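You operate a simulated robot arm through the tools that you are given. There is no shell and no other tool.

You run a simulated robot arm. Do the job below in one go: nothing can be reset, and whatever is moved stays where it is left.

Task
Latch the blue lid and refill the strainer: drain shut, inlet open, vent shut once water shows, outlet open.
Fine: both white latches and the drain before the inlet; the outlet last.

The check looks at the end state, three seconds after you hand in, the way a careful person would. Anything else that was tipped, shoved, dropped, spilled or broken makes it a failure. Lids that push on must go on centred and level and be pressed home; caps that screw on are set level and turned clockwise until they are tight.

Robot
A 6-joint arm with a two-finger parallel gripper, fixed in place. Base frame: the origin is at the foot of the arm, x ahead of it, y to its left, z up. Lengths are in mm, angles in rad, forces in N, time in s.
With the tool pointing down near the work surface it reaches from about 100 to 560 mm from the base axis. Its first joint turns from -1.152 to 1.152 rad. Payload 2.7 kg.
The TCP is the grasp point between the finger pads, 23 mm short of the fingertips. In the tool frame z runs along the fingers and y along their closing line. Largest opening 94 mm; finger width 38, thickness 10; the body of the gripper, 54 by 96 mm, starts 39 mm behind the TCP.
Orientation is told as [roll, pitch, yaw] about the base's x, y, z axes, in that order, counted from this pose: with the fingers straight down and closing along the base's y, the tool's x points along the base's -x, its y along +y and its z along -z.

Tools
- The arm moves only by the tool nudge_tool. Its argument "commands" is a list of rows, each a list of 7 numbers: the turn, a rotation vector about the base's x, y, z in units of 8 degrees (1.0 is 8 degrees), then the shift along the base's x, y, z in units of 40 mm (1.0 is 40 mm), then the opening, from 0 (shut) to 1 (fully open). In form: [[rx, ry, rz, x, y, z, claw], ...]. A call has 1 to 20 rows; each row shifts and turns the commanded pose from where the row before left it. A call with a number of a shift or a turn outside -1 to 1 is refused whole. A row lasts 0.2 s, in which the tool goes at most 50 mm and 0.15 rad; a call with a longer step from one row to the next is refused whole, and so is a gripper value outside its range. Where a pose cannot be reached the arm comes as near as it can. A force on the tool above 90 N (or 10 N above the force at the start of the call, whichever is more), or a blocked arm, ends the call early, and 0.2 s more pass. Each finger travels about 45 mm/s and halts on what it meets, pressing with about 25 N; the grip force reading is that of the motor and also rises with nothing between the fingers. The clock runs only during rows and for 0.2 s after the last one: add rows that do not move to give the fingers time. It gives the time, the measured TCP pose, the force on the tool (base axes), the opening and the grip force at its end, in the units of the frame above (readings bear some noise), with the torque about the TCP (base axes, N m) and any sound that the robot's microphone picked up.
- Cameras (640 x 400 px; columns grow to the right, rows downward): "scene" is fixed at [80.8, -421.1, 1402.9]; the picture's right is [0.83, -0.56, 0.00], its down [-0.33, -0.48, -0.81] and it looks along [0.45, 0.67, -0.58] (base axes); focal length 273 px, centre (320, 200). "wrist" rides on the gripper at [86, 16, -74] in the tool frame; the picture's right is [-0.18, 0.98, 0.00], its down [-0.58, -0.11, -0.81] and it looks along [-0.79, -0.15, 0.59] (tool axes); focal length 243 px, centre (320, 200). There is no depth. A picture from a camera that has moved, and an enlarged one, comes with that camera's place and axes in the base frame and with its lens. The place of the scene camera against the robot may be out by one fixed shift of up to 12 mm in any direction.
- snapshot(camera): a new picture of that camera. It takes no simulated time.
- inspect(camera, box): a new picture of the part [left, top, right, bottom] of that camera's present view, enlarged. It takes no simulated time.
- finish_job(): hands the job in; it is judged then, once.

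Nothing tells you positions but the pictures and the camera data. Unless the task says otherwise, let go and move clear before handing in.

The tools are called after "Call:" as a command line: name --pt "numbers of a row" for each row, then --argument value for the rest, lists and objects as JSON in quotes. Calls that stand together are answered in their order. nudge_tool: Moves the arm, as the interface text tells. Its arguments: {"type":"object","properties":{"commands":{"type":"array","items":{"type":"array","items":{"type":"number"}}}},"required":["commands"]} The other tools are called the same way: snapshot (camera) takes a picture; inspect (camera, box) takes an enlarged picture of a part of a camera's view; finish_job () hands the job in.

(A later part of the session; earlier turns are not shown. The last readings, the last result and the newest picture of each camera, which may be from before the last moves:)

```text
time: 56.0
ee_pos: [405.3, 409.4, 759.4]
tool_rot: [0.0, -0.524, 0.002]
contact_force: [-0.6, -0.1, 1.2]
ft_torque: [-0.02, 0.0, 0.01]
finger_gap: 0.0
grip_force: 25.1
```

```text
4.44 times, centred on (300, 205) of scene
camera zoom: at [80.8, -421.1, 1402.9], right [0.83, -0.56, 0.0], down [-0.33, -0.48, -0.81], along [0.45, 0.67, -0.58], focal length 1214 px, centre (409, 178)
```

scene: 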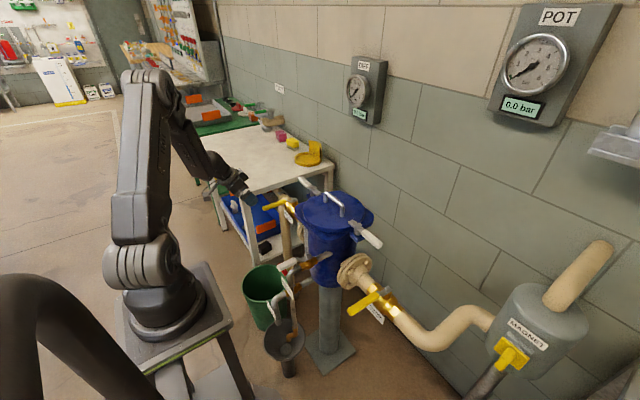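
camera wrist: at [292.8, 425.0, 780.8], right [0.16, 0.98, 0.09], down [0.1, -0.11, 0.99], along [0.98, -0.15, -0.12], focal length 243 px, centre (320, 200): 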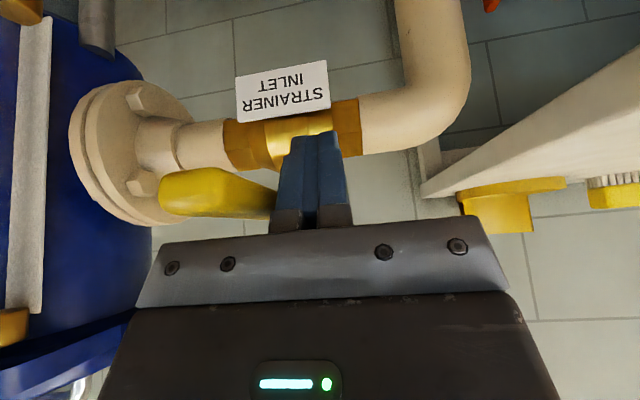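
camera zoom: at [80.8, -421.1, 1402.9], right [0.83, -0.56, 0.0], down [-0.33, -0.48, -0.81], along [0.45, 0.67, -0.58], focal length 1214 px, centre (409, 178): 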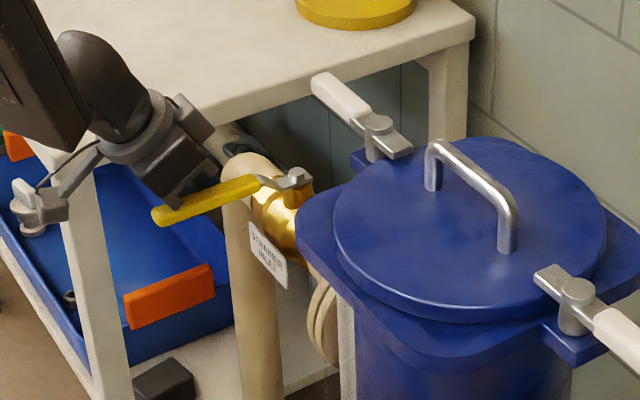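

The pusher is beside the inlet handle. I test pushing it counter-clockwise (toward −y).

Call:
nudge_tool --pt "0 0 0 -0.05 -0.235 0 0" --pt "0 0 0 -0.05 -0.19 0 0" --pt "0 0 0 -0.05 -0.19 0 0" --pt "0 0 0 0 0 0 0"

Call:
snapshot --camera "wrist"

Call:
inspect --camera "scene" --box '[240, 160, 360, 250]'

```text
time: 56.8
ee_pos: [398.9, 403.3, 767.9]
tool_rot: [0.038, -0.531, 0.012]
contact_force: [-2.9, 18.8, 1.1]
ft_torque: [-0.13, 0.01, -0.5]
finger_gap: 0.1
grip_force: 24.4
stopped in row 4: the force on the tool passed its limit at 95 N (the readings are from after the stop); the commanded pose is now the measured one
```

```text
taken
camera wrist: at [286.1, 414.8, 787.7], right [0.13, 0.98, 0.13], down [0.1, -0.14, 0.99], along [0.99, -0.11, -0.11], focal length 243 px, centre (320, 200)
```

wrist: 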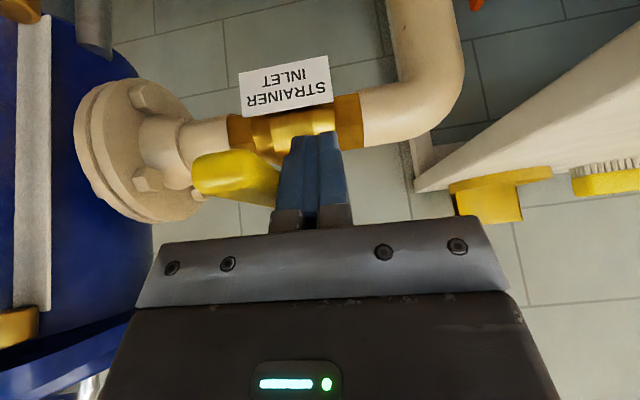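

```text
4.44 times, centred on (300, 205) of scene
camera zoom: at [80.7, -420.7, 1403.1], right [0.83, -0.56, 0.0], down [-0.33, -0.48, -0.81], along [0.45, 0.67, -0.58], focal length 1214 px, centre (409, 178)
```

zoom: 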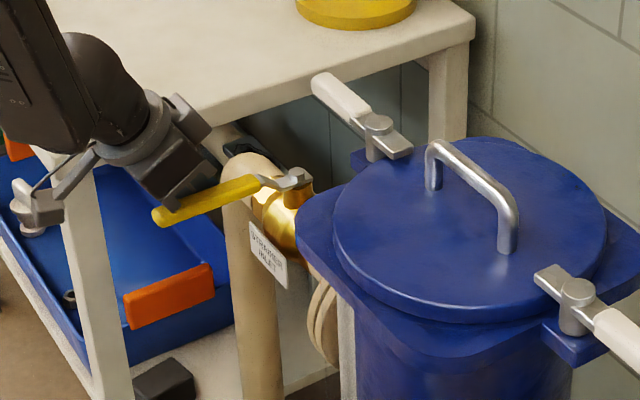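

Counter-clockwise is blocked by a stop, so the handle opens the other way (toward +y). I back off, lift over and come down on the −y side of the handle.

Call:
nudge_tool --pt "-0.27 0.04 -0.08 0 0.15 0 0" --pt "0 0 0 0 0 0.6 0" --pt "0 0 0 0 0 0.5 0" --pt "0 0 0 0.05 -0.7 0 0" --pt "0 0 0 0.05 -0.75 0 0" --pt "0 0 0 0 0 0 0"

Call:
inspect --camera "scene" --box '[240, 160, 360, 250]'

Call:
snapshot --camera "wrist"

```text
time: 58.2
ee_pos: [404.5, 347.0, 808.6]
tool_rot: [-0.013, -0.522, 0.021]
contact_force: [0.5, 0.0, -1.7]
ft_torque: [-0.03, 0.01, -0.01]
finger_gap: 0.0
grip_force: 24.8
```

```text
4.44 times, centred on (300, 205) of scene
camera zoom: at [80.8, -421.1, 1402.9], right [0.83, -0.56, 0.0], down [-0.33, -0.48, -0.81], along [0.45, 0.67, -0.58], focal length 1214 px, centre (409, 178)
```

zoom: 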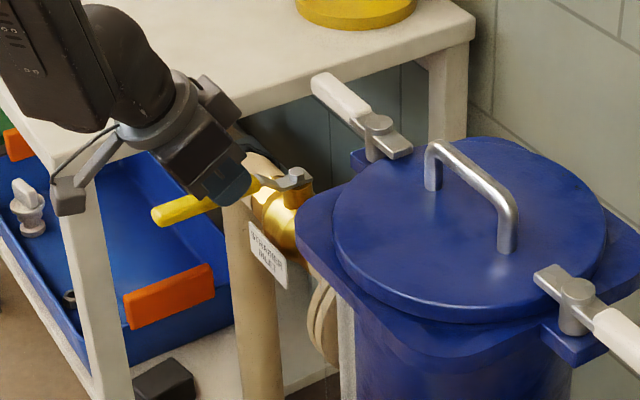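

```text
taken
camera wrist: at [290.8, 361.7, 830.4], right [0.15, 0.99, 0.08], down [0.1, -0.1, 0.99], along [0.98, -0.14, -0.12], focal length 243 px, centre (320, 200)
```

wrist: 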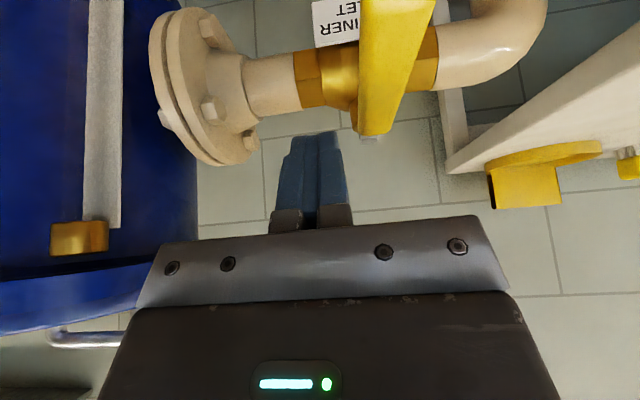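

Call:
nudge_tool --pt "0.1 0 -0.14 0 0 -0.4 0" --pt "0 0 0 0 0 -0.45 0" --pt "0 0 0 0 0 -0.43 0" --pt "0 0 0 -0.03 0.3 0 0" --pt "0 0 0 -0.03 0.2 0 0" --pt "0 0 0 0 0.2 0 0" --pt "0 0 0 0 0 0 0"

Call:
inspect --camera "scene" --box '[240, 160, 360, 250]'

Call:
snapshot --camera "wrist"

```text
time: 59.8
ee_pos: [400.4, 375.5, 757.9]
tool_rot: [0.004, -0.522, -0.004]
contact_force: [-0.5, -0.1, 0.2]
ft_torque: [0.01, 0.03, 0.0]
finger_gap: 0.0
grip_force: 24.9
```

```text
4.44 times, centred on (300, 205) of scene
camera zoom: at [80.8, -421.1, 1402.9], right [0.83, -0.56, 0.0], down [-0.33, -0.48, -0.81], along [0.45, 0.67, -0.58], focal length 1214 px, centre (409, 178)
```

zoom: 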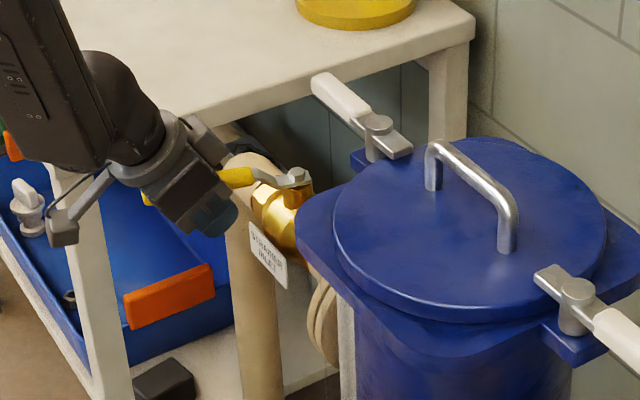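

```text
taken
camera wrist: at [288.9, 391.9, 779.4], right [0.16, 0.98, 0.1], down [0.1, -0.11, 0.99], along [0.98, -0.15, -0.12], focal length 243 px, centre (320, 200)
```

wrist: 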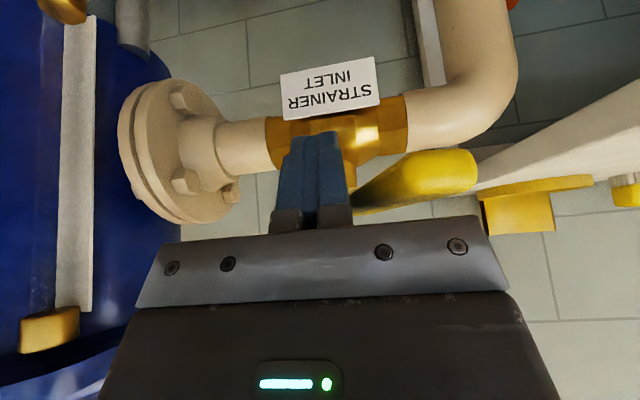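

The handle moves this way. I continue pushing through the arc.

Call:
nudge_tool --pt "0 0 0 0.05 0.33 0 0" --pt "0 0 0 0.14 0.35 0 0" --pt "0 0 0 0.12 0.2 0 0" --pt "0 0 0 0 0 0 0"

Call:
inspect --camera "scene" --box '[240, 160, 360, 250]'

Call:
snapshot --camera "wrist"

```text
time: 60.8
ee_pos: [414.4, 411.4, 759.7]
tool_rot: [0.003, -0.521, -0.007]
contact_force: [0.1, -0.4, -0.6]
ft_torque: [-0.01, -0.02, 0.0]
finger_gap: 0.0
grip_force: 25.0
```

```text
4.44 times, centred on (300, 205) of scene
camera zoom: at [80.8, -421.1, 1402.9], right [0.83, -0.56, 0.0], down [-0.33, -0.48, -0.81], along [0.45, 0.67, -0.58], focal length 1214 px, centre (409, 178)
```

zoom: 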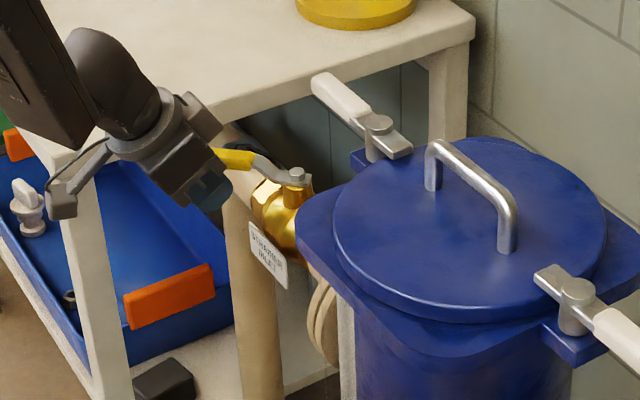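

```text
taken
camera wrist: at [301.4, 427.0, 779.6], right [0.16, 0.98, 0.09], down [0.1, -0.11, 0.99], along [0.98, -0.15, -0.12], focal length 243 px, centre (320, 200)
```

wrist: 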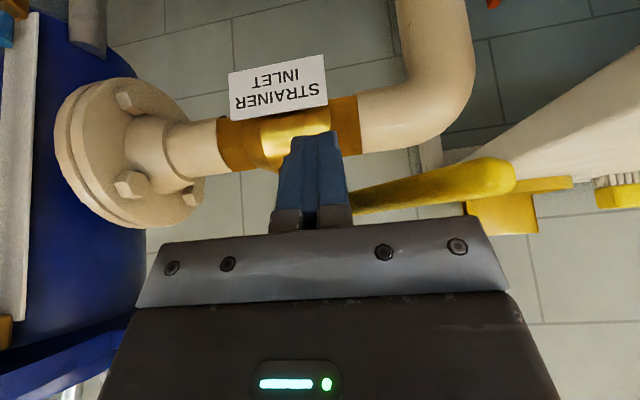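

Call:
nudge_tool --pt "0 0 0 0.1 0.14 0 0" --pt "0 0 0 0.16 0.13 0 0" --pt "0 0 0 0.16 0.13 0 0" --pt "0 0 0 0.2 0.1 0 0" --pt "0 0 0 0.1 0.05 0 0" --pt "0 0 0 0 0 0 0"

Call:
inspect --camera "scene" --box '[240, 160, 360, 250]'

Call:
snapshot --camera "wrist"

```text
time: 62.2
ee_pos: [443.0, 431.5, 757.5]
tool_rot: [0.003, -0.522, -0.008]
contact_force: [-0.4, 0.9, -0.1]
ft_torque: [0.01, -0.04, 0.04]
finger_gap: 0.0
grip_force: 25.4
```

```text
4.44 times, centred on (300, 205) of scene
camera zoom: at [80.7, -421.1, 1402.9], right [0.83, -0.56, 0.0], down [-0.33, -0.48, -0.81], along [0.45, 0.67, -0.58], focal length 1214 px, centre (409, 178)
```

zoom: 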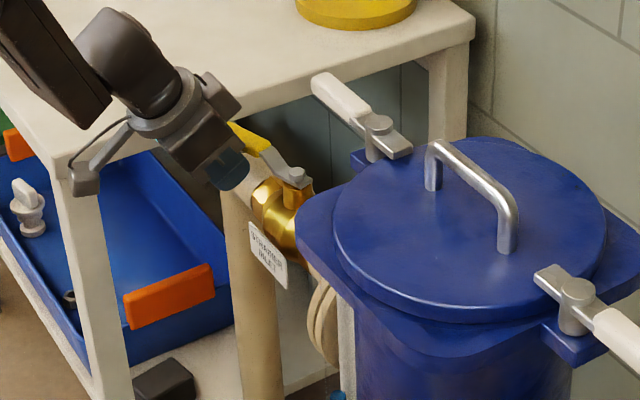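

```text
taken
camera wrist: at [330.4, 448.7, 779.2], right [0.16, 0.98, 0.09], down [0.1, -0.11, 0.99], along [0.98, -0.15, -0.12], focal length 243 px, centre (320, 200)
```

wrist: 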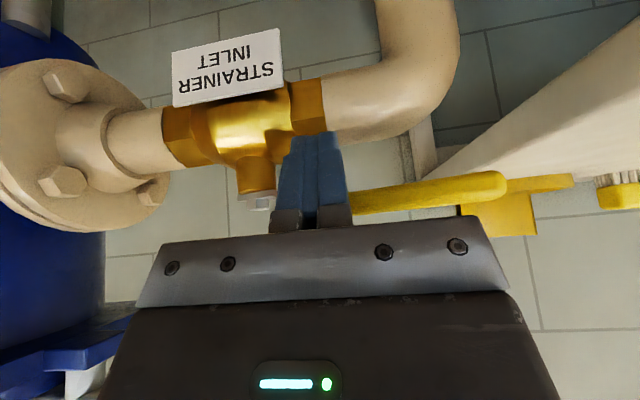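

Call:
nudge_tool --pt "0 0 0 0.1 0.03 0 0" --pt "0 0 0 0.1 0.03 0 0" --pt "0 0 0 0.1 0.02 0 0" --pt "0 0 0 0 0 0 0"

Call:
inspect --camera "scene" --box '[240, 160, 360, 250]'

Call:
inspect --camera "scene" --box '[240, 230, 360, 360]'

Call:
snapshot --camera "wrist"

```text
time: 63.2
ee_pos: [454.1, 436.6, 757.7]
tool_rot: [0.004, -0.523, -0.008]
contact_force: [-1.6, 0.6, -0.6]
ft_torque: [0.0, 0.03, 0.02]
finger_gap: 0.0
grip_force: 24.8
```

```text
4.44 times, centred on (300, 205) of scene
camera zoom: at [80.8, -421.0, 1402.9], right [0.83, -0.56, 0.0], down [-0.33, -0.48, -0.81], along [0.45, 0.67, -0.58], focal length 1214 px, centre (409, 178)
```

zoom: 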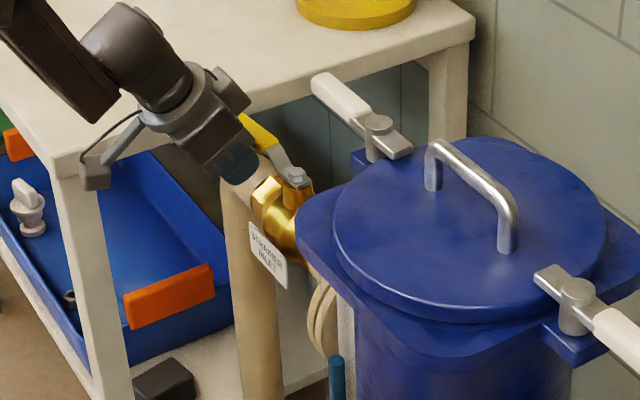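

```text
3.08 times, centred on (300, 295) of scene
camera zoom: at [80.8, -421.0, 1402.9], right [0.83, -0.56, 0.0], down [-0.33, -0.48, -0.81], along [0.45, 0.67, -0.58], focal length 840 px, centre (382, -92)
```

zoom: 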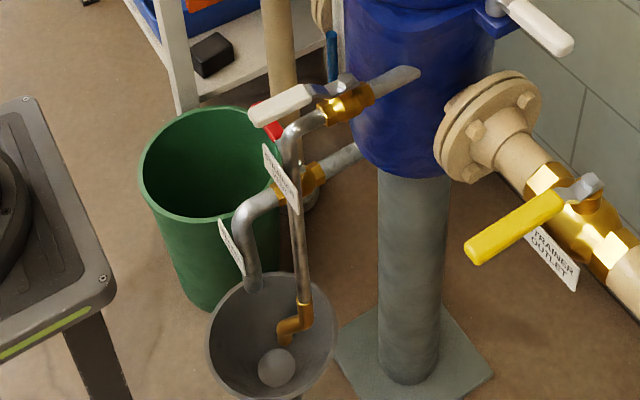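

```text
taken
camera wrist: at [342.1, 452.2, 778.8], right [0.16, 0.98, 0.09], down [0.1, -0.11, 0.99], along [0.98, -0.15, -0.12], focal length 243 px, centre (320, 200)
```

wrist: 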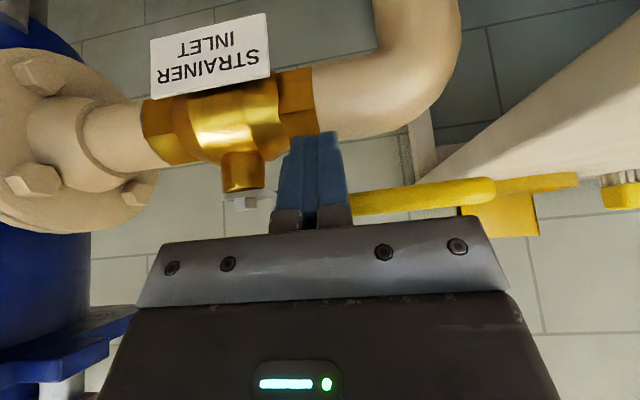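

Water is rising in the sight glass. I push the inlet on to its stop.

Call:
nudge_tool --pt "0 0 0 0.1 0.02 0 0" --pt "0 0 0 0.1 0.02 0 0" --pt "0 0 0 0 0 0 0"

Call:
inspect --camera "scene" --box '[240, 160, 360, 250]'

Call:
inspect --camera "scene" --box '[240, 230, 360, 360]'

```text
time: 64.0
ee_pos: [460.9, 437.2, 757.2]
tool_rot: [0.0, -0.52, -0.006]
contact_force: [-16.4, -0.5, -2.6]
ft_torque: [-0.12, 0.0, -0.05]
finger_gap: 0.0
grip_force: 25.0
```

```text
4.44 times, centred on (300, 205) of scene
camera zoom: at [80.5, -421.0, 1403.0], right [0.83, -0.56, 0.0], down [-0.33, -0.48, -0.81], along [0.45, 0.67, -0.58], focal length 1214 px, centre (409, 178)
```

zoom: 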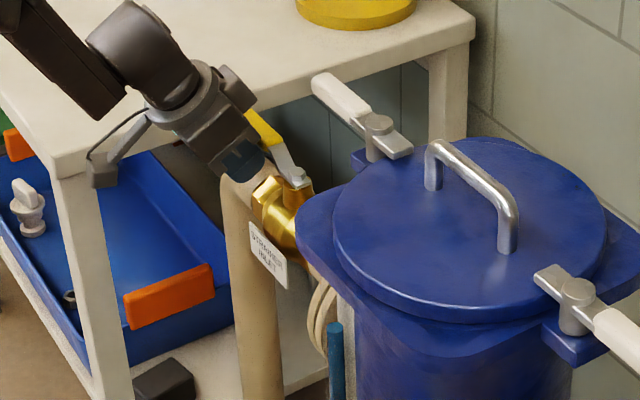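

```text
3.08 times, centred on (300, 295) of scene
camera zoom: at [80.5, -421.0, 1403.0], right [0.83, -0.56, 0.0], down [-0.33, -0.48, -0.81], along [0.45, 0.67, -0.58], focal length 840 px, centre (382, -92)
```

zoom: 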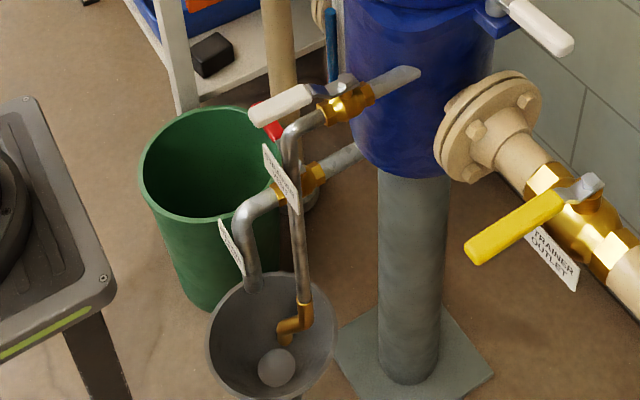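

Call:
nudge_tool --pt "0 0 0 0.08 0.01 0 0" --pt "0 0 0 0 0 0 0"

Call:
inspect --camera "scene" --box '[240, 160, 360, 250]'

Call:
inspect --camera "scene" --box '[240, 230, 360, 360]'

```text
time: 64.6
ee_pos: [461.5, 437.5, 755.1]
tool_rot: [-0.001, -0.517, -0.001]
contact_force: [-32.3, 0.4, -9.5]
ft_torque: [0.2, -0.01, -0.02]
finger_gap: 0.0
grip_force: 25.1
```

```text
4.44 times, centred on (300, 205) of scene
camera zoom: at [80.3, -420.9, 1403.0], right [0.83, -0.56, 0.0], down [-0.33, -0.48, -0.81], along [0.45, 0.67, -0.58], focal length 1214 px, centre (409, 178)
```

zoom: 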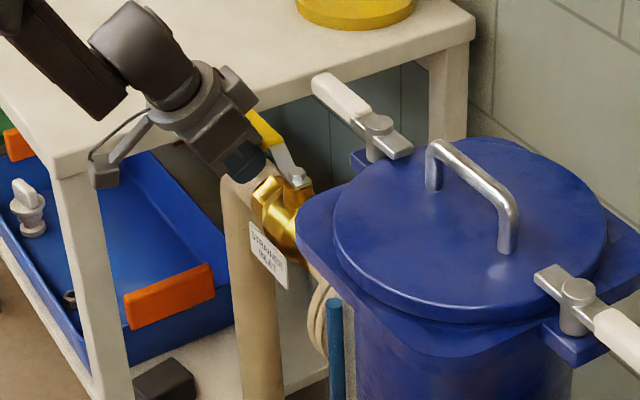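

```text
3.08 times, centred on (300, 295) of scene
camera zoom: at [80.3, -420.9, 1403.0], right [0.83, -0.56, 0.0], down [-0.33, -0.48, -0.81], along [0.45, 0.67, -0.58], focal length 840 px, centre (382, -92)
```

zoom: 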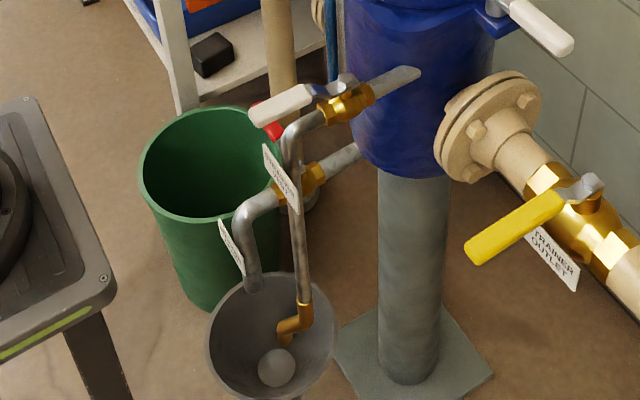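

The inlet is against its open stop, with its handle along the pipe. I back away and go to the vent, keeping the tool tilted.

Call:
nudge_tool --pt "0 0 0 -0.5 0 0 0" --pt "0 0 0 -0.2 0 0.8 0" --pt "0 0 0 0 0 0.8 0" --pt "0 0 0 0 0 0.6 0" --pt "0 0 0 -0.58 -0.78 0.17 0" --pt "0 0 0 -0.58 -0.78 0.17 0" --pt "0 0 0 -0.58 -0.78 0.17 0" --pt "0 0 0 -0.58 -0.78 0.17 0" --pt "0 0 0 -0.58 -0.78 0.17 0" --pt "0 0 0 -0.58 -0.78 0.17 0" --pt "0 0 0 -0.15 -0.9 0 0" --pt "0 0 0 -0.15 -0.9 0 0" --pt "0 0 0 -0.15 -0.9 0 0" --pt "0 0 0 -0.15 -0.9 0 0" --pt "0 0 0 -0.15 -0.9 0 0" --pt "0 0 0 -0.15 -0.9 0 0" --pt "0 0 0 0 0 0 0"

Call:
snapshot --camera "wrist"

Call:
snapshot --camera "scene"

Call:
inspect --camera "scene" --box '[240, 210, 400, 360]'

```text
time: 68.2
ee_pos: [325.6, 82.3, 881.4]
tool_rot: [-0.011, -0.518, 0.0]
contact_force: [-0.5, 0.2, 0.2]
ft_torque: [0.0, 0.04, -0.03]
finger_gap: 0.0
grip_force: 25.1
out of reach, approached as far as the arm can: row 12, 13, 14, 15, 16
```

```text
taken
camera wrist: at [214.8, 100.0, 902.8], right [0.16, 0.98, 0.08], down [0.1, -0.1, 0.99], along [0.98, -0.15, -0.12], focal length 243 px, centre (320, 200)
```

wrist: 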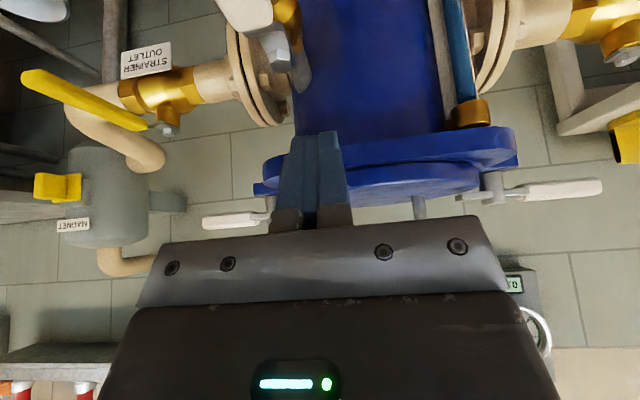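

```text
taken
```

scene: 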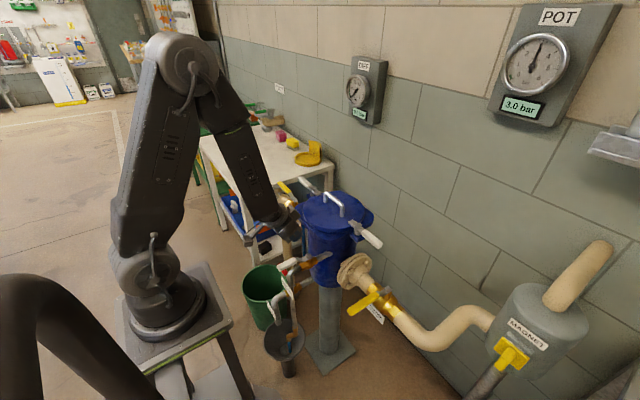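

```text
2.67 times, centred on (320, 285) of scene
camera zoom: at [80.8, -421.1, 1402.9], right [0.83, -0.56, 0.0], down [-0.33, -0.48, -0.81], along [0.45, 0.67, -0.58], focal length 728 px, centre (320, -27)
```

zoom: 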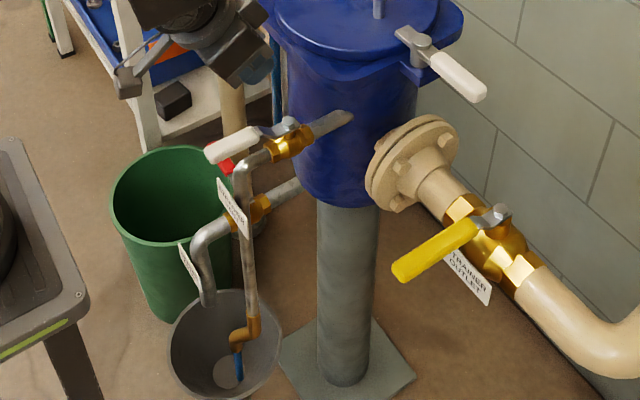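

Water is running from the vent into the tundish and the pot gauge reads 3.0 bar, so it is time to shut the vent. I reduce the tilt and go to the −y side of the vent handle.

Call:
nudge_tool --pt "0 1 0 0 -0.5 0.2 0" --pt "0 0.9 0 -0.3 -0.5 0 0" --pt "0 0 0 -0.7 -0.3 -0.2 0" --pt "0 0 0 0 0 0 0"

Call:
snapshot --camera "wrist"

Call:
inspect --camera "scene" --box '[240, 210, 400, 360]'

```text
time: 69.2
ee_pos: [297.9, 37.1, 881.7]
tool_rot: [-0.004, -0.255, -0.007]
contact_force: [-0.2, -0.3, -0.5]
ft_torque: [0.0, 0.01, 0.04]
finger_gap: 0.1
grip_force: 25.1
out of reach, approached as far as the arm can: row 2, 3
```

```text
taken
camera wrist: at [195.8, 54.3, 931.3], right [0.18, 0.98, 0.04], down [0.36, -0.11, 0.93], along [0.91, -0.16, -0.37], focal length 243 px, centre (320, 200)
```

wrist: 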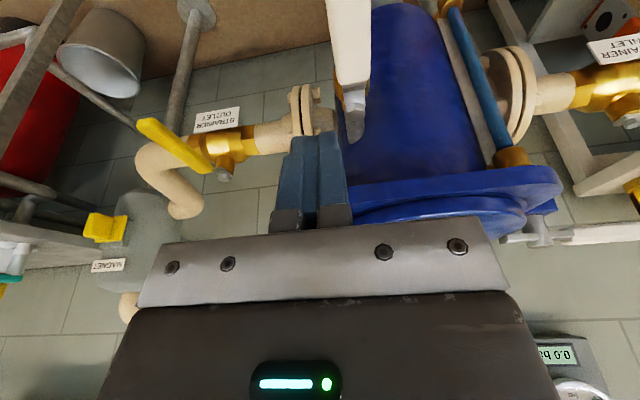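

```text
2.67 times, centred on (320, 285) of scene
camera zoom: at [80.8, -421.1, 1402.9], right [0.83, -0.56, 0.0], down [-0.33, -0.48, -0.81], along [0.45, 0.67, -0.58], focal length 728 px, centre (320, -27)
```

zoom: 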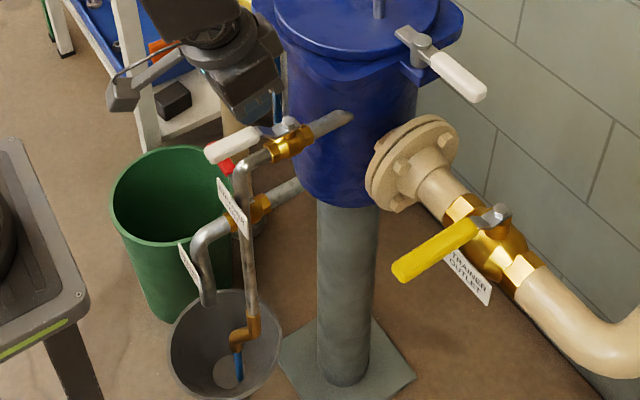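

Call:
nudge_tool --pt "0 1 0 0 -0.3 0 0" --pt "0 0.83 0 -0.1 0 0 0" --pt "0 0 0 0 0 -0.8 0" --pt "0 0 0 0 0 -0.4 0" --pt "0 0 0 0 0 0 0"

Call:
snapshot --camera "wrist"

Call:
inspect --camera "scene" --box '[240, 210, 400, 360]'

```text
time: 70.4
ee_pos: [291.0, 107.6, 824.2]
tool_rot: [0.114, -0.063, -0.01]
contact_force: [-0.9, 0.1, -0.2]
ft_torque: [-0.01, 0.01, -0.02]
finger_gap: 0.0
grip_force: 24.6
out of reach, approached as far as the arm can: row 1, 2, 3, 4
```

```text
taken
camera wrist: at [201.2, 115.9, 894.1], right [0.19, 0.97, 0.12], down [0.53, -0.2, 0.82], along [0.83, -0.09, -0.55], focal length 243 px, centre (320, 200)
```

wrist: 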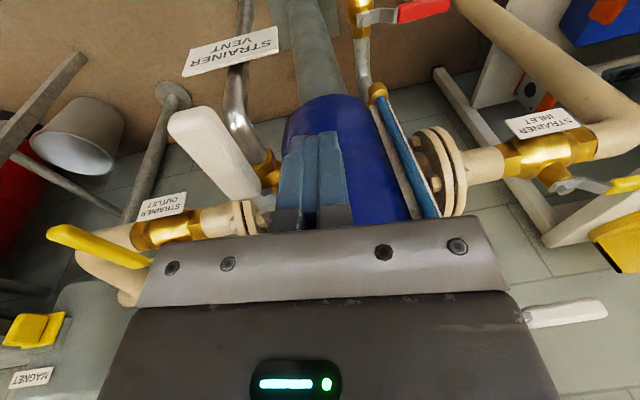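

```text
2.67 times, centred on (320, 285) of scene
camera zoom: at [80.8, -421.1, 1402.9], right [0.83, -0.56, 0.0], down [-0.33, -0.48, -0.81], along [0.45, 0.67, -0.58], focal length 728 px, centre (320, -27)
```

zoom: 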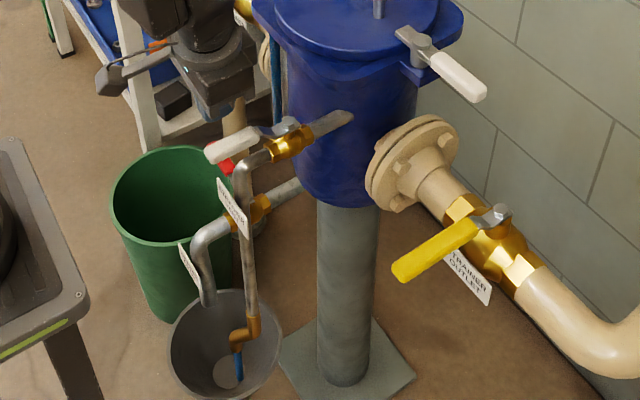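

The arm reports it couldn't reach and drifted to the side, so I probe by rising to see where the commanded pose stands.

Call:
nudge_tool --pt "0 0 0 0 0 0.5 0" --pt "0 0 0 0 0 0.5 0" --pt "0 0 0 0 0 0 0"

Call:
snapshot --camera "scene"

```text
time: 71.2
ee_pos: [298.7, 120.5, 849.2]
tool_rot: [0.135, -0.059, -0.006]
contact_force: [0.3, 0.5, -0.6]
ft_torque: [0.01, 0.02, -0.01]
finger_gap: 0.1
grip_force: 24.8
out of reach, approached as far as the arm can: row 1, 2
```

```text
taken
```

scene: 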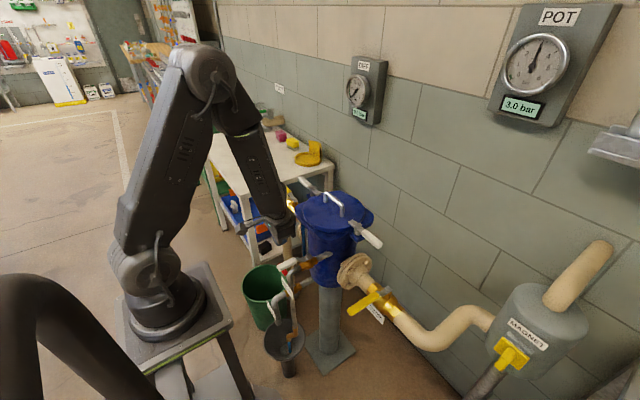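

Call:
inspect --camera "scene" --box '[180, 30, 340, 280]'

```text
1.60 times, centred on (260, 155) of scene
camera zoom: at [80.8, -421.1, 1402.9], right [0.83, -0.56, 0.0], down [-0.33, -0.48, -0.81], along [0.45, 0.67, -0.58], focal length 437 px, centre (416, 272)
```

zoom: 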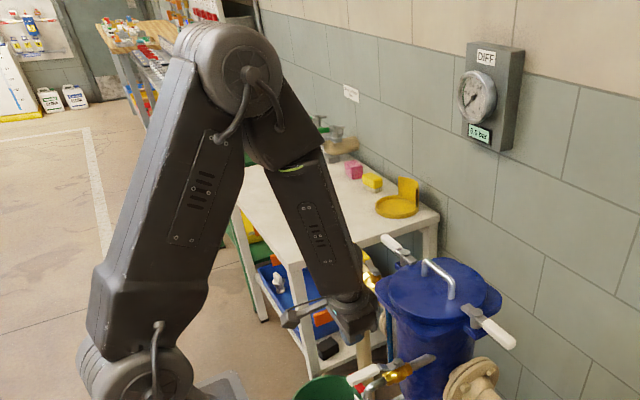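

The wrist seems to have drifted into an awkward branch near alignment with the forearm. I raise up and outward to unwind it.

Call:
nudge_tool --pt "0 0 0 0 0.3 0.9 0.2" --pt "0 0 0 0 0.3 0.9 0.2" --pt "0 0 0 0.2 0.3 0.9 0.2" --pt "0 0 0 0.2 0.3 0.9 0.2" --pt "0 0 0 0 0 0 0.2"

Call:
inspect --camera "scene" --box '[180, 30, 340, 280]'

Call:
snapshot --camera "wrist"

```text
time: 72.4
ee_pos: [308.4, 105.5, 938.9]
tool_rot: [0.144, -0.058, 0.0]
contact_force: [0.2, 0.0, -0.8]
ft_torque: [-0.02, 0.0, -0.01]
finger_gap: 18.6
grip_force: 0.0
out of reach, approached as far as the arm can: row 2, 3, 4
```

```text
1.60 times, centred on (260, 155) of scene
camera zoom: at [80.8, -421.1, 1402.9], right [0.83, -0.56, 0.0], down [-0.33, -0.48, -0.81], along [0.45, 0.67, -0.58], focal length 437 px, centre (416, 272)
```

zoom: 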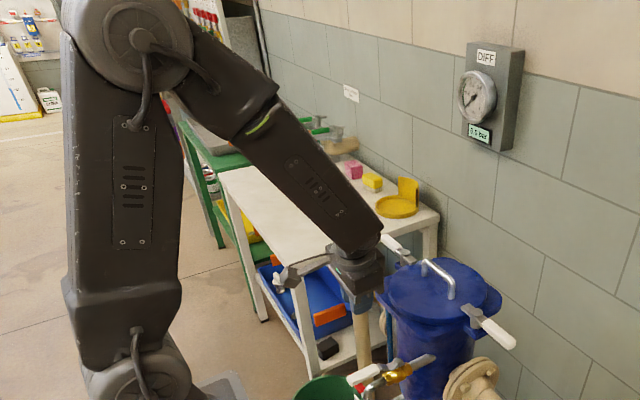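

```text
taken
camera wrist: at [218.6, 111.1, 1009.2], right [0.17, 0.97, 0.15], down [0.54, -0.22, 0.81], along [0.83, -0.06, -0.56], focal length 243 px, centre (320, 200)
```

wrist: 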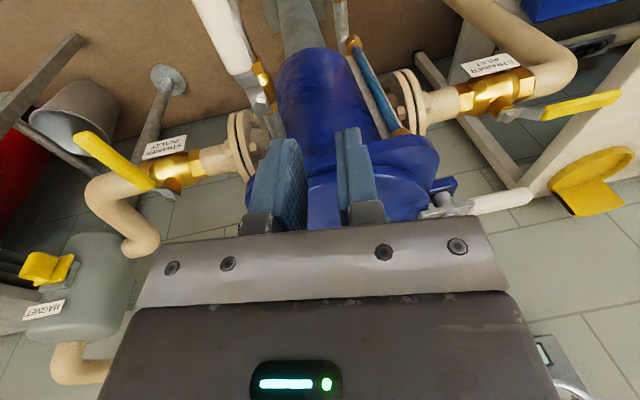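

Call:
nudge_tool --pt "0 -1 0 0.3 0.3 0 0.2" --pt "0 -1 0 0.3 0.3 0 0.2" --pt "0 -1 0 0.3 0.3 0 0.2" --pt "0 -1 0 0.3 0.3 0 0.2" --pt "0 0 0 0 0 0 0.2"

Call:
inspect --camera "scene" --box '[180, 30, 340, 280]'

```text
time: 73.6
ee_pos: [354.9, 127.4, 949.6]
tool_rot: [0.102, -0.489, 0.015]
contact_force: [-0.5, -0.4, -0.1]
ft_torque: [0.0, 0.02, 0.04]
finger_gap: 19.0
grip_force: 0.0
out of reach, approached as far as the arm can: row 3, 4
```

```text
1.60 times, centred on (260, 155) of scene
camera zoom: at [80.8, -421.1, 1402.9], right [0.83, -0.56, 0.0], down [-0.33, -0.48, -0.81], along [0.45, 0.67, -0.58], focal length 437 px, centre (416, 272)
```

zoom: 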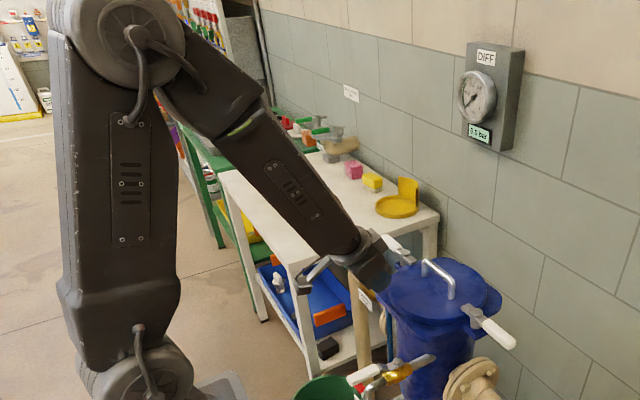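

The wrist looks stuck with its bend joint at zero (tool in line with the forearm). I bend it sideways first (roll), then swing it around to pointing down.

Call:
nudge_tool --pt "1 0 0 0 0 0.4 0.2" --pt "1 0 0 0 0 0.4 0.2" --pt "1 0 0 0 0 0.3 0.2" --pt "0 0 0 0 0 0 0.2"

Call:
inspect --camera "scene" --box '[180, 30, 340, 280]'

```text
time: 74.6
ee_pos: [360.8, 134.0, 981.2]
tool_rot: [0.401, -0.435, -0.113]
contact_force: [0.4, 0.1, -0.2]
ft_torque: [-0.01, 0.02, 0.03]
finger_gap: 18.6
grip_force: 0.0
out of reach, approached as far as the arm can: row 1, 2
```

```text
1.60 times, centred on (260, 155) of scene
camera zoom: at [80.8, -421.1, 1402.9], right [0.83, -0.56, 0.0], down [-0.33, -0.48, -0.81], along [0.45, 0.67, -0.58], focal length 437 px, centre (416, 272)
```

zoom: 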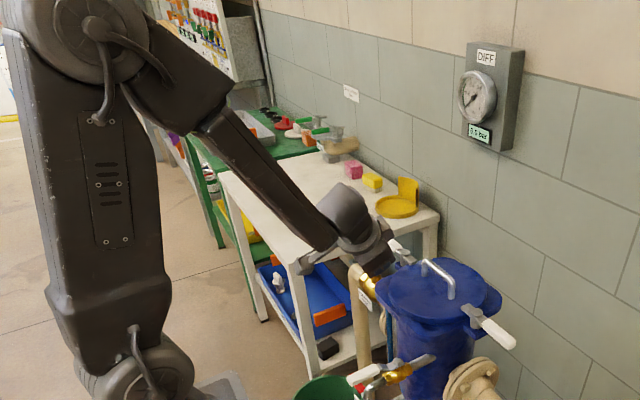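

The sideways bend works. Now I swing the pitch back toward vertical.

Call:
nudge_tool --pt "0.5 0.7 0 0 0 0.2 0.2" --pt "0 1 0 0 0 0.2 0.2" --pt "0 1 0 0 0 0 0.2" --pt "0 0 0 0 0 0 0.2"

Call:
inspect --camera "scene" --box '[180, 30, 340, 280]'

```text
time: 75.6
ee_pos: [359.7, 134.7, 997.5]
tool_rot: [0.425, -0.051, -0.13]
contact_force: [-0.8, 1.1, 0.1]
ft_torque: [0.0, 0.0, 0.0]
finger_gap: 19.0
grip_force: 0.1
```

```text
1.60 times, centred on (260, 155) of scene
camera zoom: at [80.8, -421.1, 1402.9], right [0.83, -0.56, 0.0], down [-0.33, -0.48, -0.81], along [0.45, 0.67, -0.58], focal length 437 px, centre (416, 272)
```

zoom: 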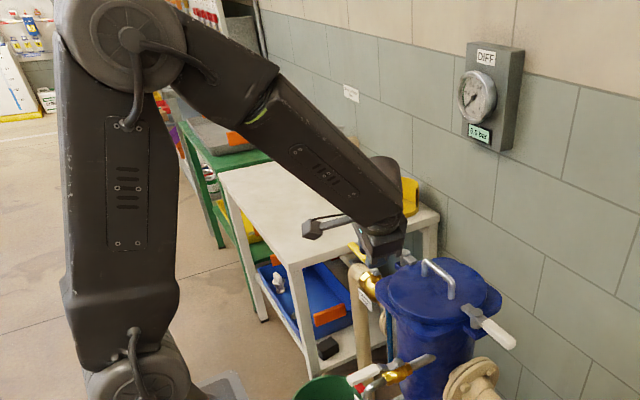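

Call:
nudge_tool --pt "-1 0 0.3 0 0 0 0.2" --pt "-1 0 0.3 0 0 0 0.2" --pt "-1 0.3 0.3 0 0 0 0.2" --pt "0 0 0 0 0 0 0.2"

Call:
inspect --camera "scene" --box '[180, 30, 340, 280]'

```text
refused: row 3 steps farther than a row can; nothing moved
```

```text
1.60 times, centred on (260, 155) of scene
camera zoom: at [80.8, -421.1, 1402.9], right [0.83, -0.56, 0.0], down [-0.33, -0.48, -0.81], along [0.45, 0.67, -0.58], focal length 437 px, centre (416, 272)
```

zoom: 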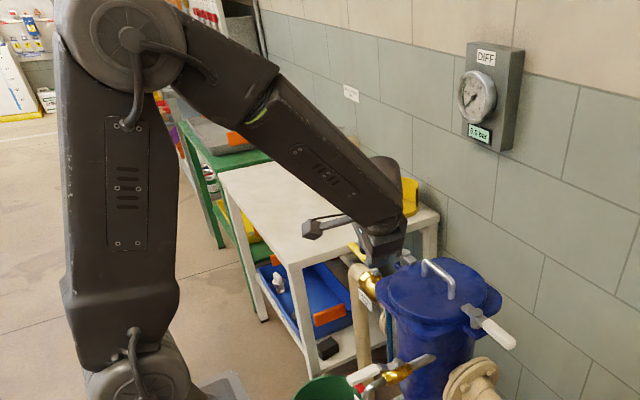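

Call:
nudge_tool --pt "-0.8 0 0.3 0 0 0 0.2" --pt "-0.8 0 0.3 0 0 0 0.2" --pt "-0.8 0.2 0.3 0 0 0 0.2" --pt "-0.6 0.15 0 0 0 0 0.2" --pt "0 0 0 0 0 0 0.2"

Call:
inspect --camera "scene" --box '[180, 30, 340, 280]'

Call:
inspect --camera "scene" --box '[240, 210, 400, 360]'

```text
time: 76.8
ee_pos: [354.9, 107.2, 976.6]
tool_rot: [0.181, -0.062, -0.006]
contact_force: [1.2, 0.2, 1.2]
ft_torque: [0.01, 0.0, -0.01]
finger_gap: 18.7
grip_force: 0.0
out of reach, approached as far as the arm can: row 2, 3, 4
```

```text
1.60 times, centred on (260, 155) of scene
camera zoom: at [80.8, -421.1, 1402.9], right [0.83, -0.56, 0.0], down [-0.33, -0.48, -0.81], along [0.45, 0.67, -0.58], focal length 437 px, centre (416, 272)
```

zoom: 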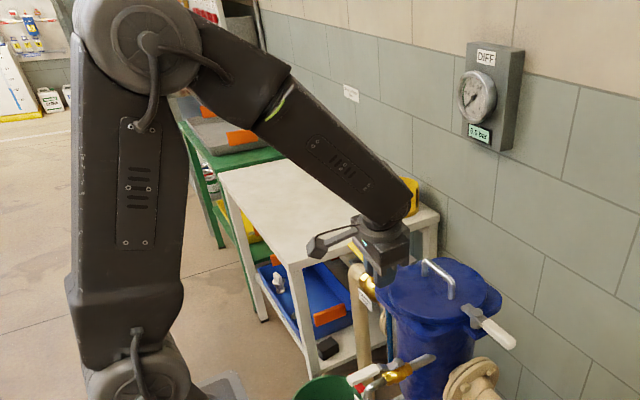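

```text
2.67 times, centred on (320, 285) of scene
camera zoom: at [80.8, -421.1, 1402.9], right [0.83, -0.56, 0.0], down [-0.33, -0.48, -0.81], along [0.45, 0.67, -0.58], focal length 728 px, centre (320, -27)
```

zoom: 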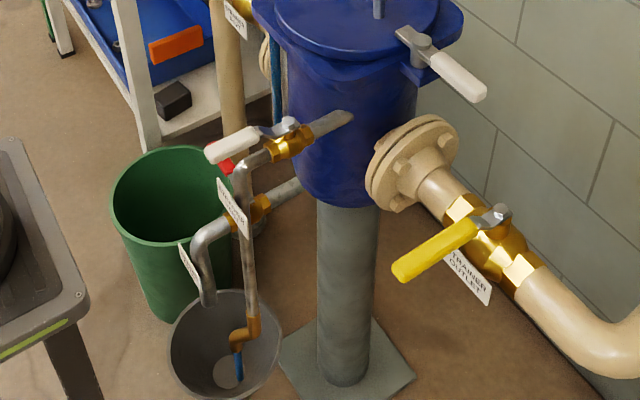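

The joint limit shows I'm on the wrong wrist branch. I'll pitch the tool up past the forearm line at y≈0, then come straight back down in that plane.

Call:
nudge_tool --pt "0.8 -0.5 0 0.1 -0.2 0.3 0.2" --pt "0 -0.9 0 0.2 -0.4 0.2 0.2" --pt "0 -0.9 0 0.2 -0.4 0 0.2" --pt "0 -0.9 0 0.2 -0.4 0 0.2" --pt "0 -0.9 0 0.2 -0.4 0 0.2" --pt "0 -0.9 0 0 -0.4 0 0.2" --pt "0 -0.9 0 0 -0.4 0 0.2" --pt "0 0 0 0 0 0 0.2"

Call:
inspect --camera "scene" --box '[180, 30, 340, 280]'

```text
time: 78.6
ee_pos: [392.4, 0.9, 996.4]
tool_rot: [0.314, -0.889, -0.031]
contact_force: [-0.1, 0.6, 0.7]
ft_torque: [0.0, 0.0, -0.01]
finger_gap: 18.8
grip_force: 0.0
```

```text
1.60 times, centred on (260, 155) of scene
camera zoom: at [80.8, -421.1, 1402.9], right [0.83, -0.56, 0.0], down [-0.33, -0.48, -0.81], along [0.45, 0.67, -0.58], focal length 437 px, centre (416, 272)
```

zoom: 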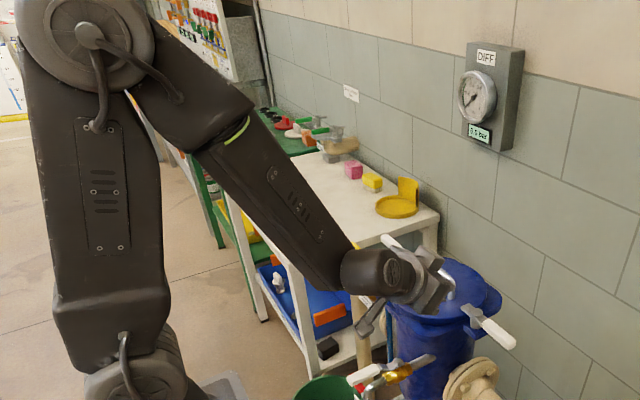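

Call:
nudge_tool --pt "-0.6 -0.7 0 0 0 0 0.2" --pt "-0.6 -0.7 0.1 0 0 0 0.2" --pt "-0.6 0 0.1 0 0 0 0.2" --pt "-0.4 0 0 0 0 0 0.2" --pt "0 0 0 0 0 0 0.2"

Call:
inspect --camera "scene" --box '[180, 30, 340, 280]'

```text
time: 79.8
ee_pos: [396.4, 4.3, 996.9]
tool_rot: [-0.28, -1.01, 0.501]
contact_force: [0.8, 0.1, -0.4]
ft_torque: [-0.02, 0.0, 0.01]
finger_gap: 18.7
grip_force: 0.1
out of reach, approached as far as the arm can: row 2
```

```text
1.60 times, centred on (260, 155) of scene
camera zoom: at [80.8, -421.1, 1402.9], right [0.83, -0.56, 0.0], down [-0.33, -0.48, -0.81], along [0.45, 0.67, -0.58], focal length 437 px, centre (416, 272)
```

zoom: 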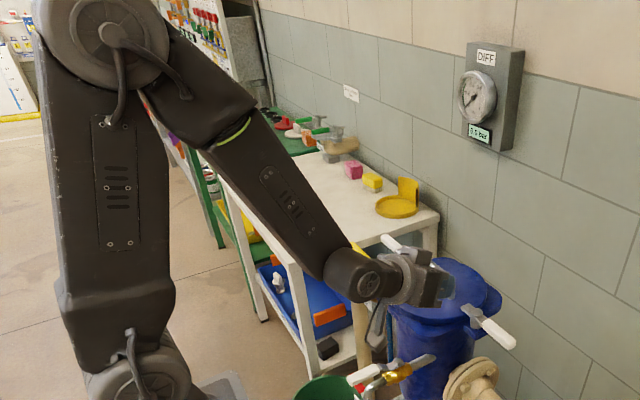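

The wrist is back on its usual side (cap visible). I pitch the tool back down in steps.

Call:
nudge_tool --pt "0 1 0 0 0 0 0.2" --pt "0 1 0 0 0 0 0.2" --pt "0 1 0 0 0 0 0.2" --pt "0 1 0 0 0 0 0.2" --pt "0 1 0 0 0 0 0.2" --pt "0 0 0 0 0 0 0.2"

Call:
inspect --camera "scene" --box '[180, 30, 340, 280]'

```text
time: 81.2
ee_pos: [409.0, 11.9, 1006.5]
tool_rot: [0.039, -0.559, 0.301]
contact_force: [0.3, -0.2, -0.3]
ft_torque: [-0.01, -0.01, 0.02]
finger_gap: 18.7
grip_force: 0.1
out of reach, approached as far as the arm can: row 4, 5
```

```text
1.60 times, centred on (260, 155) of scene
camera zoom: at [80.8, -421.1, 1402.9], right [0.83, -0.56, 0.0], down [-0.33, -0.48, -0.81], along [0.45, 0.67, -0.58], focal length 437 px, centre (416, 272)
```

zoom: 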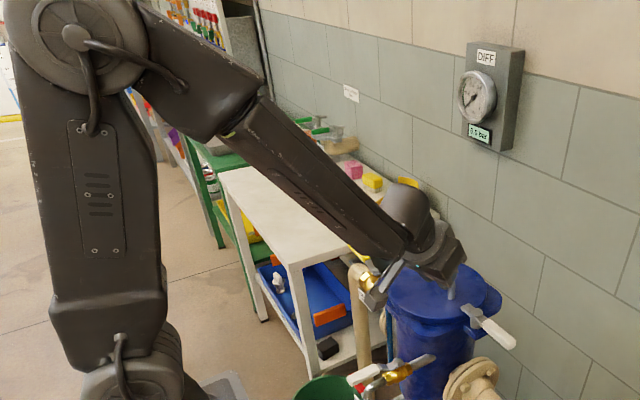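

The wrist slid sideways again while crossing the aligned pose. I go back up and line the tool exactly with the arm plane before crossing.

Call:
nudge_tool --pt "0 -0.9 -0.3 0 -0.05 0 0.2" --pt "0 -0.9 -0.3 0 -0.05 0 0.2" --pt "0 -0.9 -0.3 0 -0.05 0 0.2" --pt "0 -0.9 -0.3 0 -0.05 0 0.2" --pt "0 -0.9 -0.3 0 -0.05 0 0.2" --pt "0 -0.5 -0.3 0 -0.05 0 0.2" --pt "0 -0.2 -0.3 0 0 0 0.2" --pt "0 0 0 0 0 0 0.2"

Call:
inspect --camera "scene" --box '[180, 30, 340, 280]'

```text
time: 83.0
ee_pos: [413.7, 1.9, 1009.6]
tool_rot: [-0.26, -1.19, 0.285]
contact_force: [-0.5, 0.6, 0.2]
ft_torque: [0.01, -0.01, 0.04]
finger_gap: 18.8
grip_force: 0.0
out of reach, approached as far as the arm can: row 2
```

```text
1.60 times, centred on (260, 155) of scene
camera zoom: at [80.8, -421.1, 1402.9], right [0.83, -0.56, 0.0], down [-0.33, -0.48, -0.81], along [0.45, 0.67, -0.58], focal length 437 px, centre (416, 272)
```

zoom: 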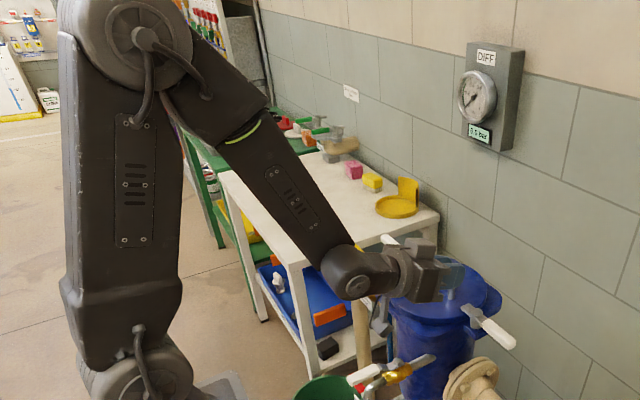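

Now the tool lies in the arm's plane. I pitch straight down through the alignment.

Call:
nudge_tool --pt "0 1 0 0 0 0 0.2" --pt "0 1 0 0 0 0 0.2" --pt "0 1 0 0 0 0 0.2" --pt "0 1 0 0 0 0 0.2" --pt "0 1 0 0 0 0 0.2" --pt "0 1 0 0 0 0 0.2" --pt "0 1 0 0 0 0 0.2" --pt "0 0 0 0 0 0 0.2"

Call:
inspect --camera "scene" --box '[180, 30, 340, 280]'

```text
time: 84.8
ee_pos: [414.0, 2.2, 1009.9]
tool_rot: [-0.111, -0.848, 0.157]
contact_force: [0.1, -0.8, -0.4]
ft_torque: [-0.03, 0.02, 0.02]
finger_gap: 18.8
grip_force: 0.3
out of reach, approached as far as the arm can: row 3, 4, 5, 6, 7
```

```text
1.60 times, centred on (260, 155) of scene
camera zoom: at [80.8, -421.1, 1402.9], right [0.83, -0.56, 0.0], down [-0.33, -0.48, -0.81], along [0.45, 0.67, -0.58], focal length 437 px, centre (416, 272)
```

zoom: 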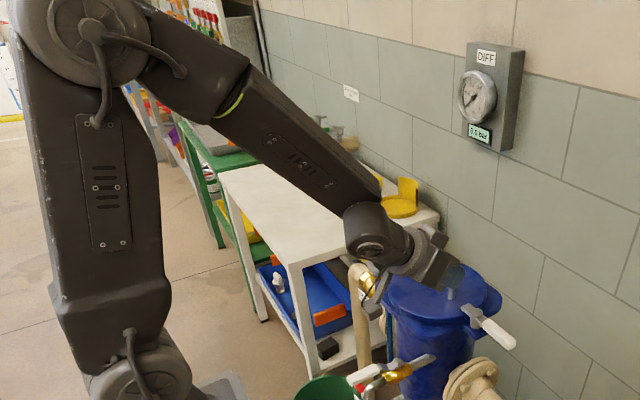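

Crossing straight through is refused, so the wrist must go around the other side. I roll the tool toward −y and swing it down that way.

Call:
nudge_tool --pt "-0.7 -0.6 0 0 0 0.1 0.2" --pt "-0.7 -0.6 0 0 0 0.1 0.2" --pt "-0.9 0 0 0 0 0 0.2" --pt "-0.9 0 0 0 0 0 0.2" --pt "0 0.9 0 0 0 0 0.2" --pt "0 0.9 0 0 0 0 0.2" --pt "0 0.9 0 0 0 0 0.2" --pt "0 0 0 0 0 0 0.2"

Call:
inspect --camera "scene" --box '[180, 30, 340, 280]'

```text
time: 86.6
ee_pos: [414.6, 1.8, 1019.5]
tool_rot: [-0.545, -0.502, 0.541]
contact_force: [-0.3, -0.5, 0.5]
ft_torque: [0.03, -0.02, -0.01]
finger_gap: 19.0
grip_force: 0.0
```

```text
1.60 times, centred on (260, 155) of scene
camera zoom: at [80.8, -421.1, 1402.9], right [0.83, -0.56, 0.0], down [-0.33, -0.48, -0.81], along [0.45, 0.67, -0.58], focal length 437 px, centre (416, 272)
```

zoom: 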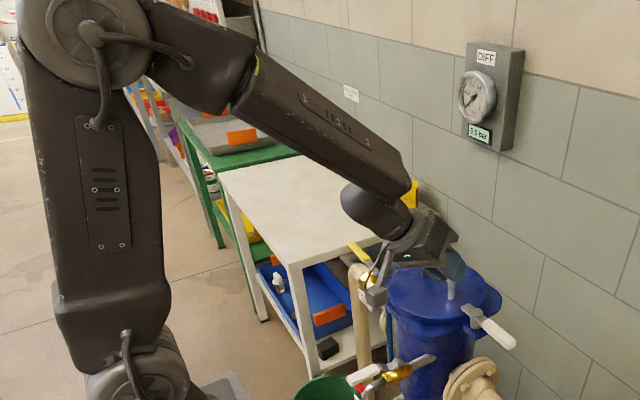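

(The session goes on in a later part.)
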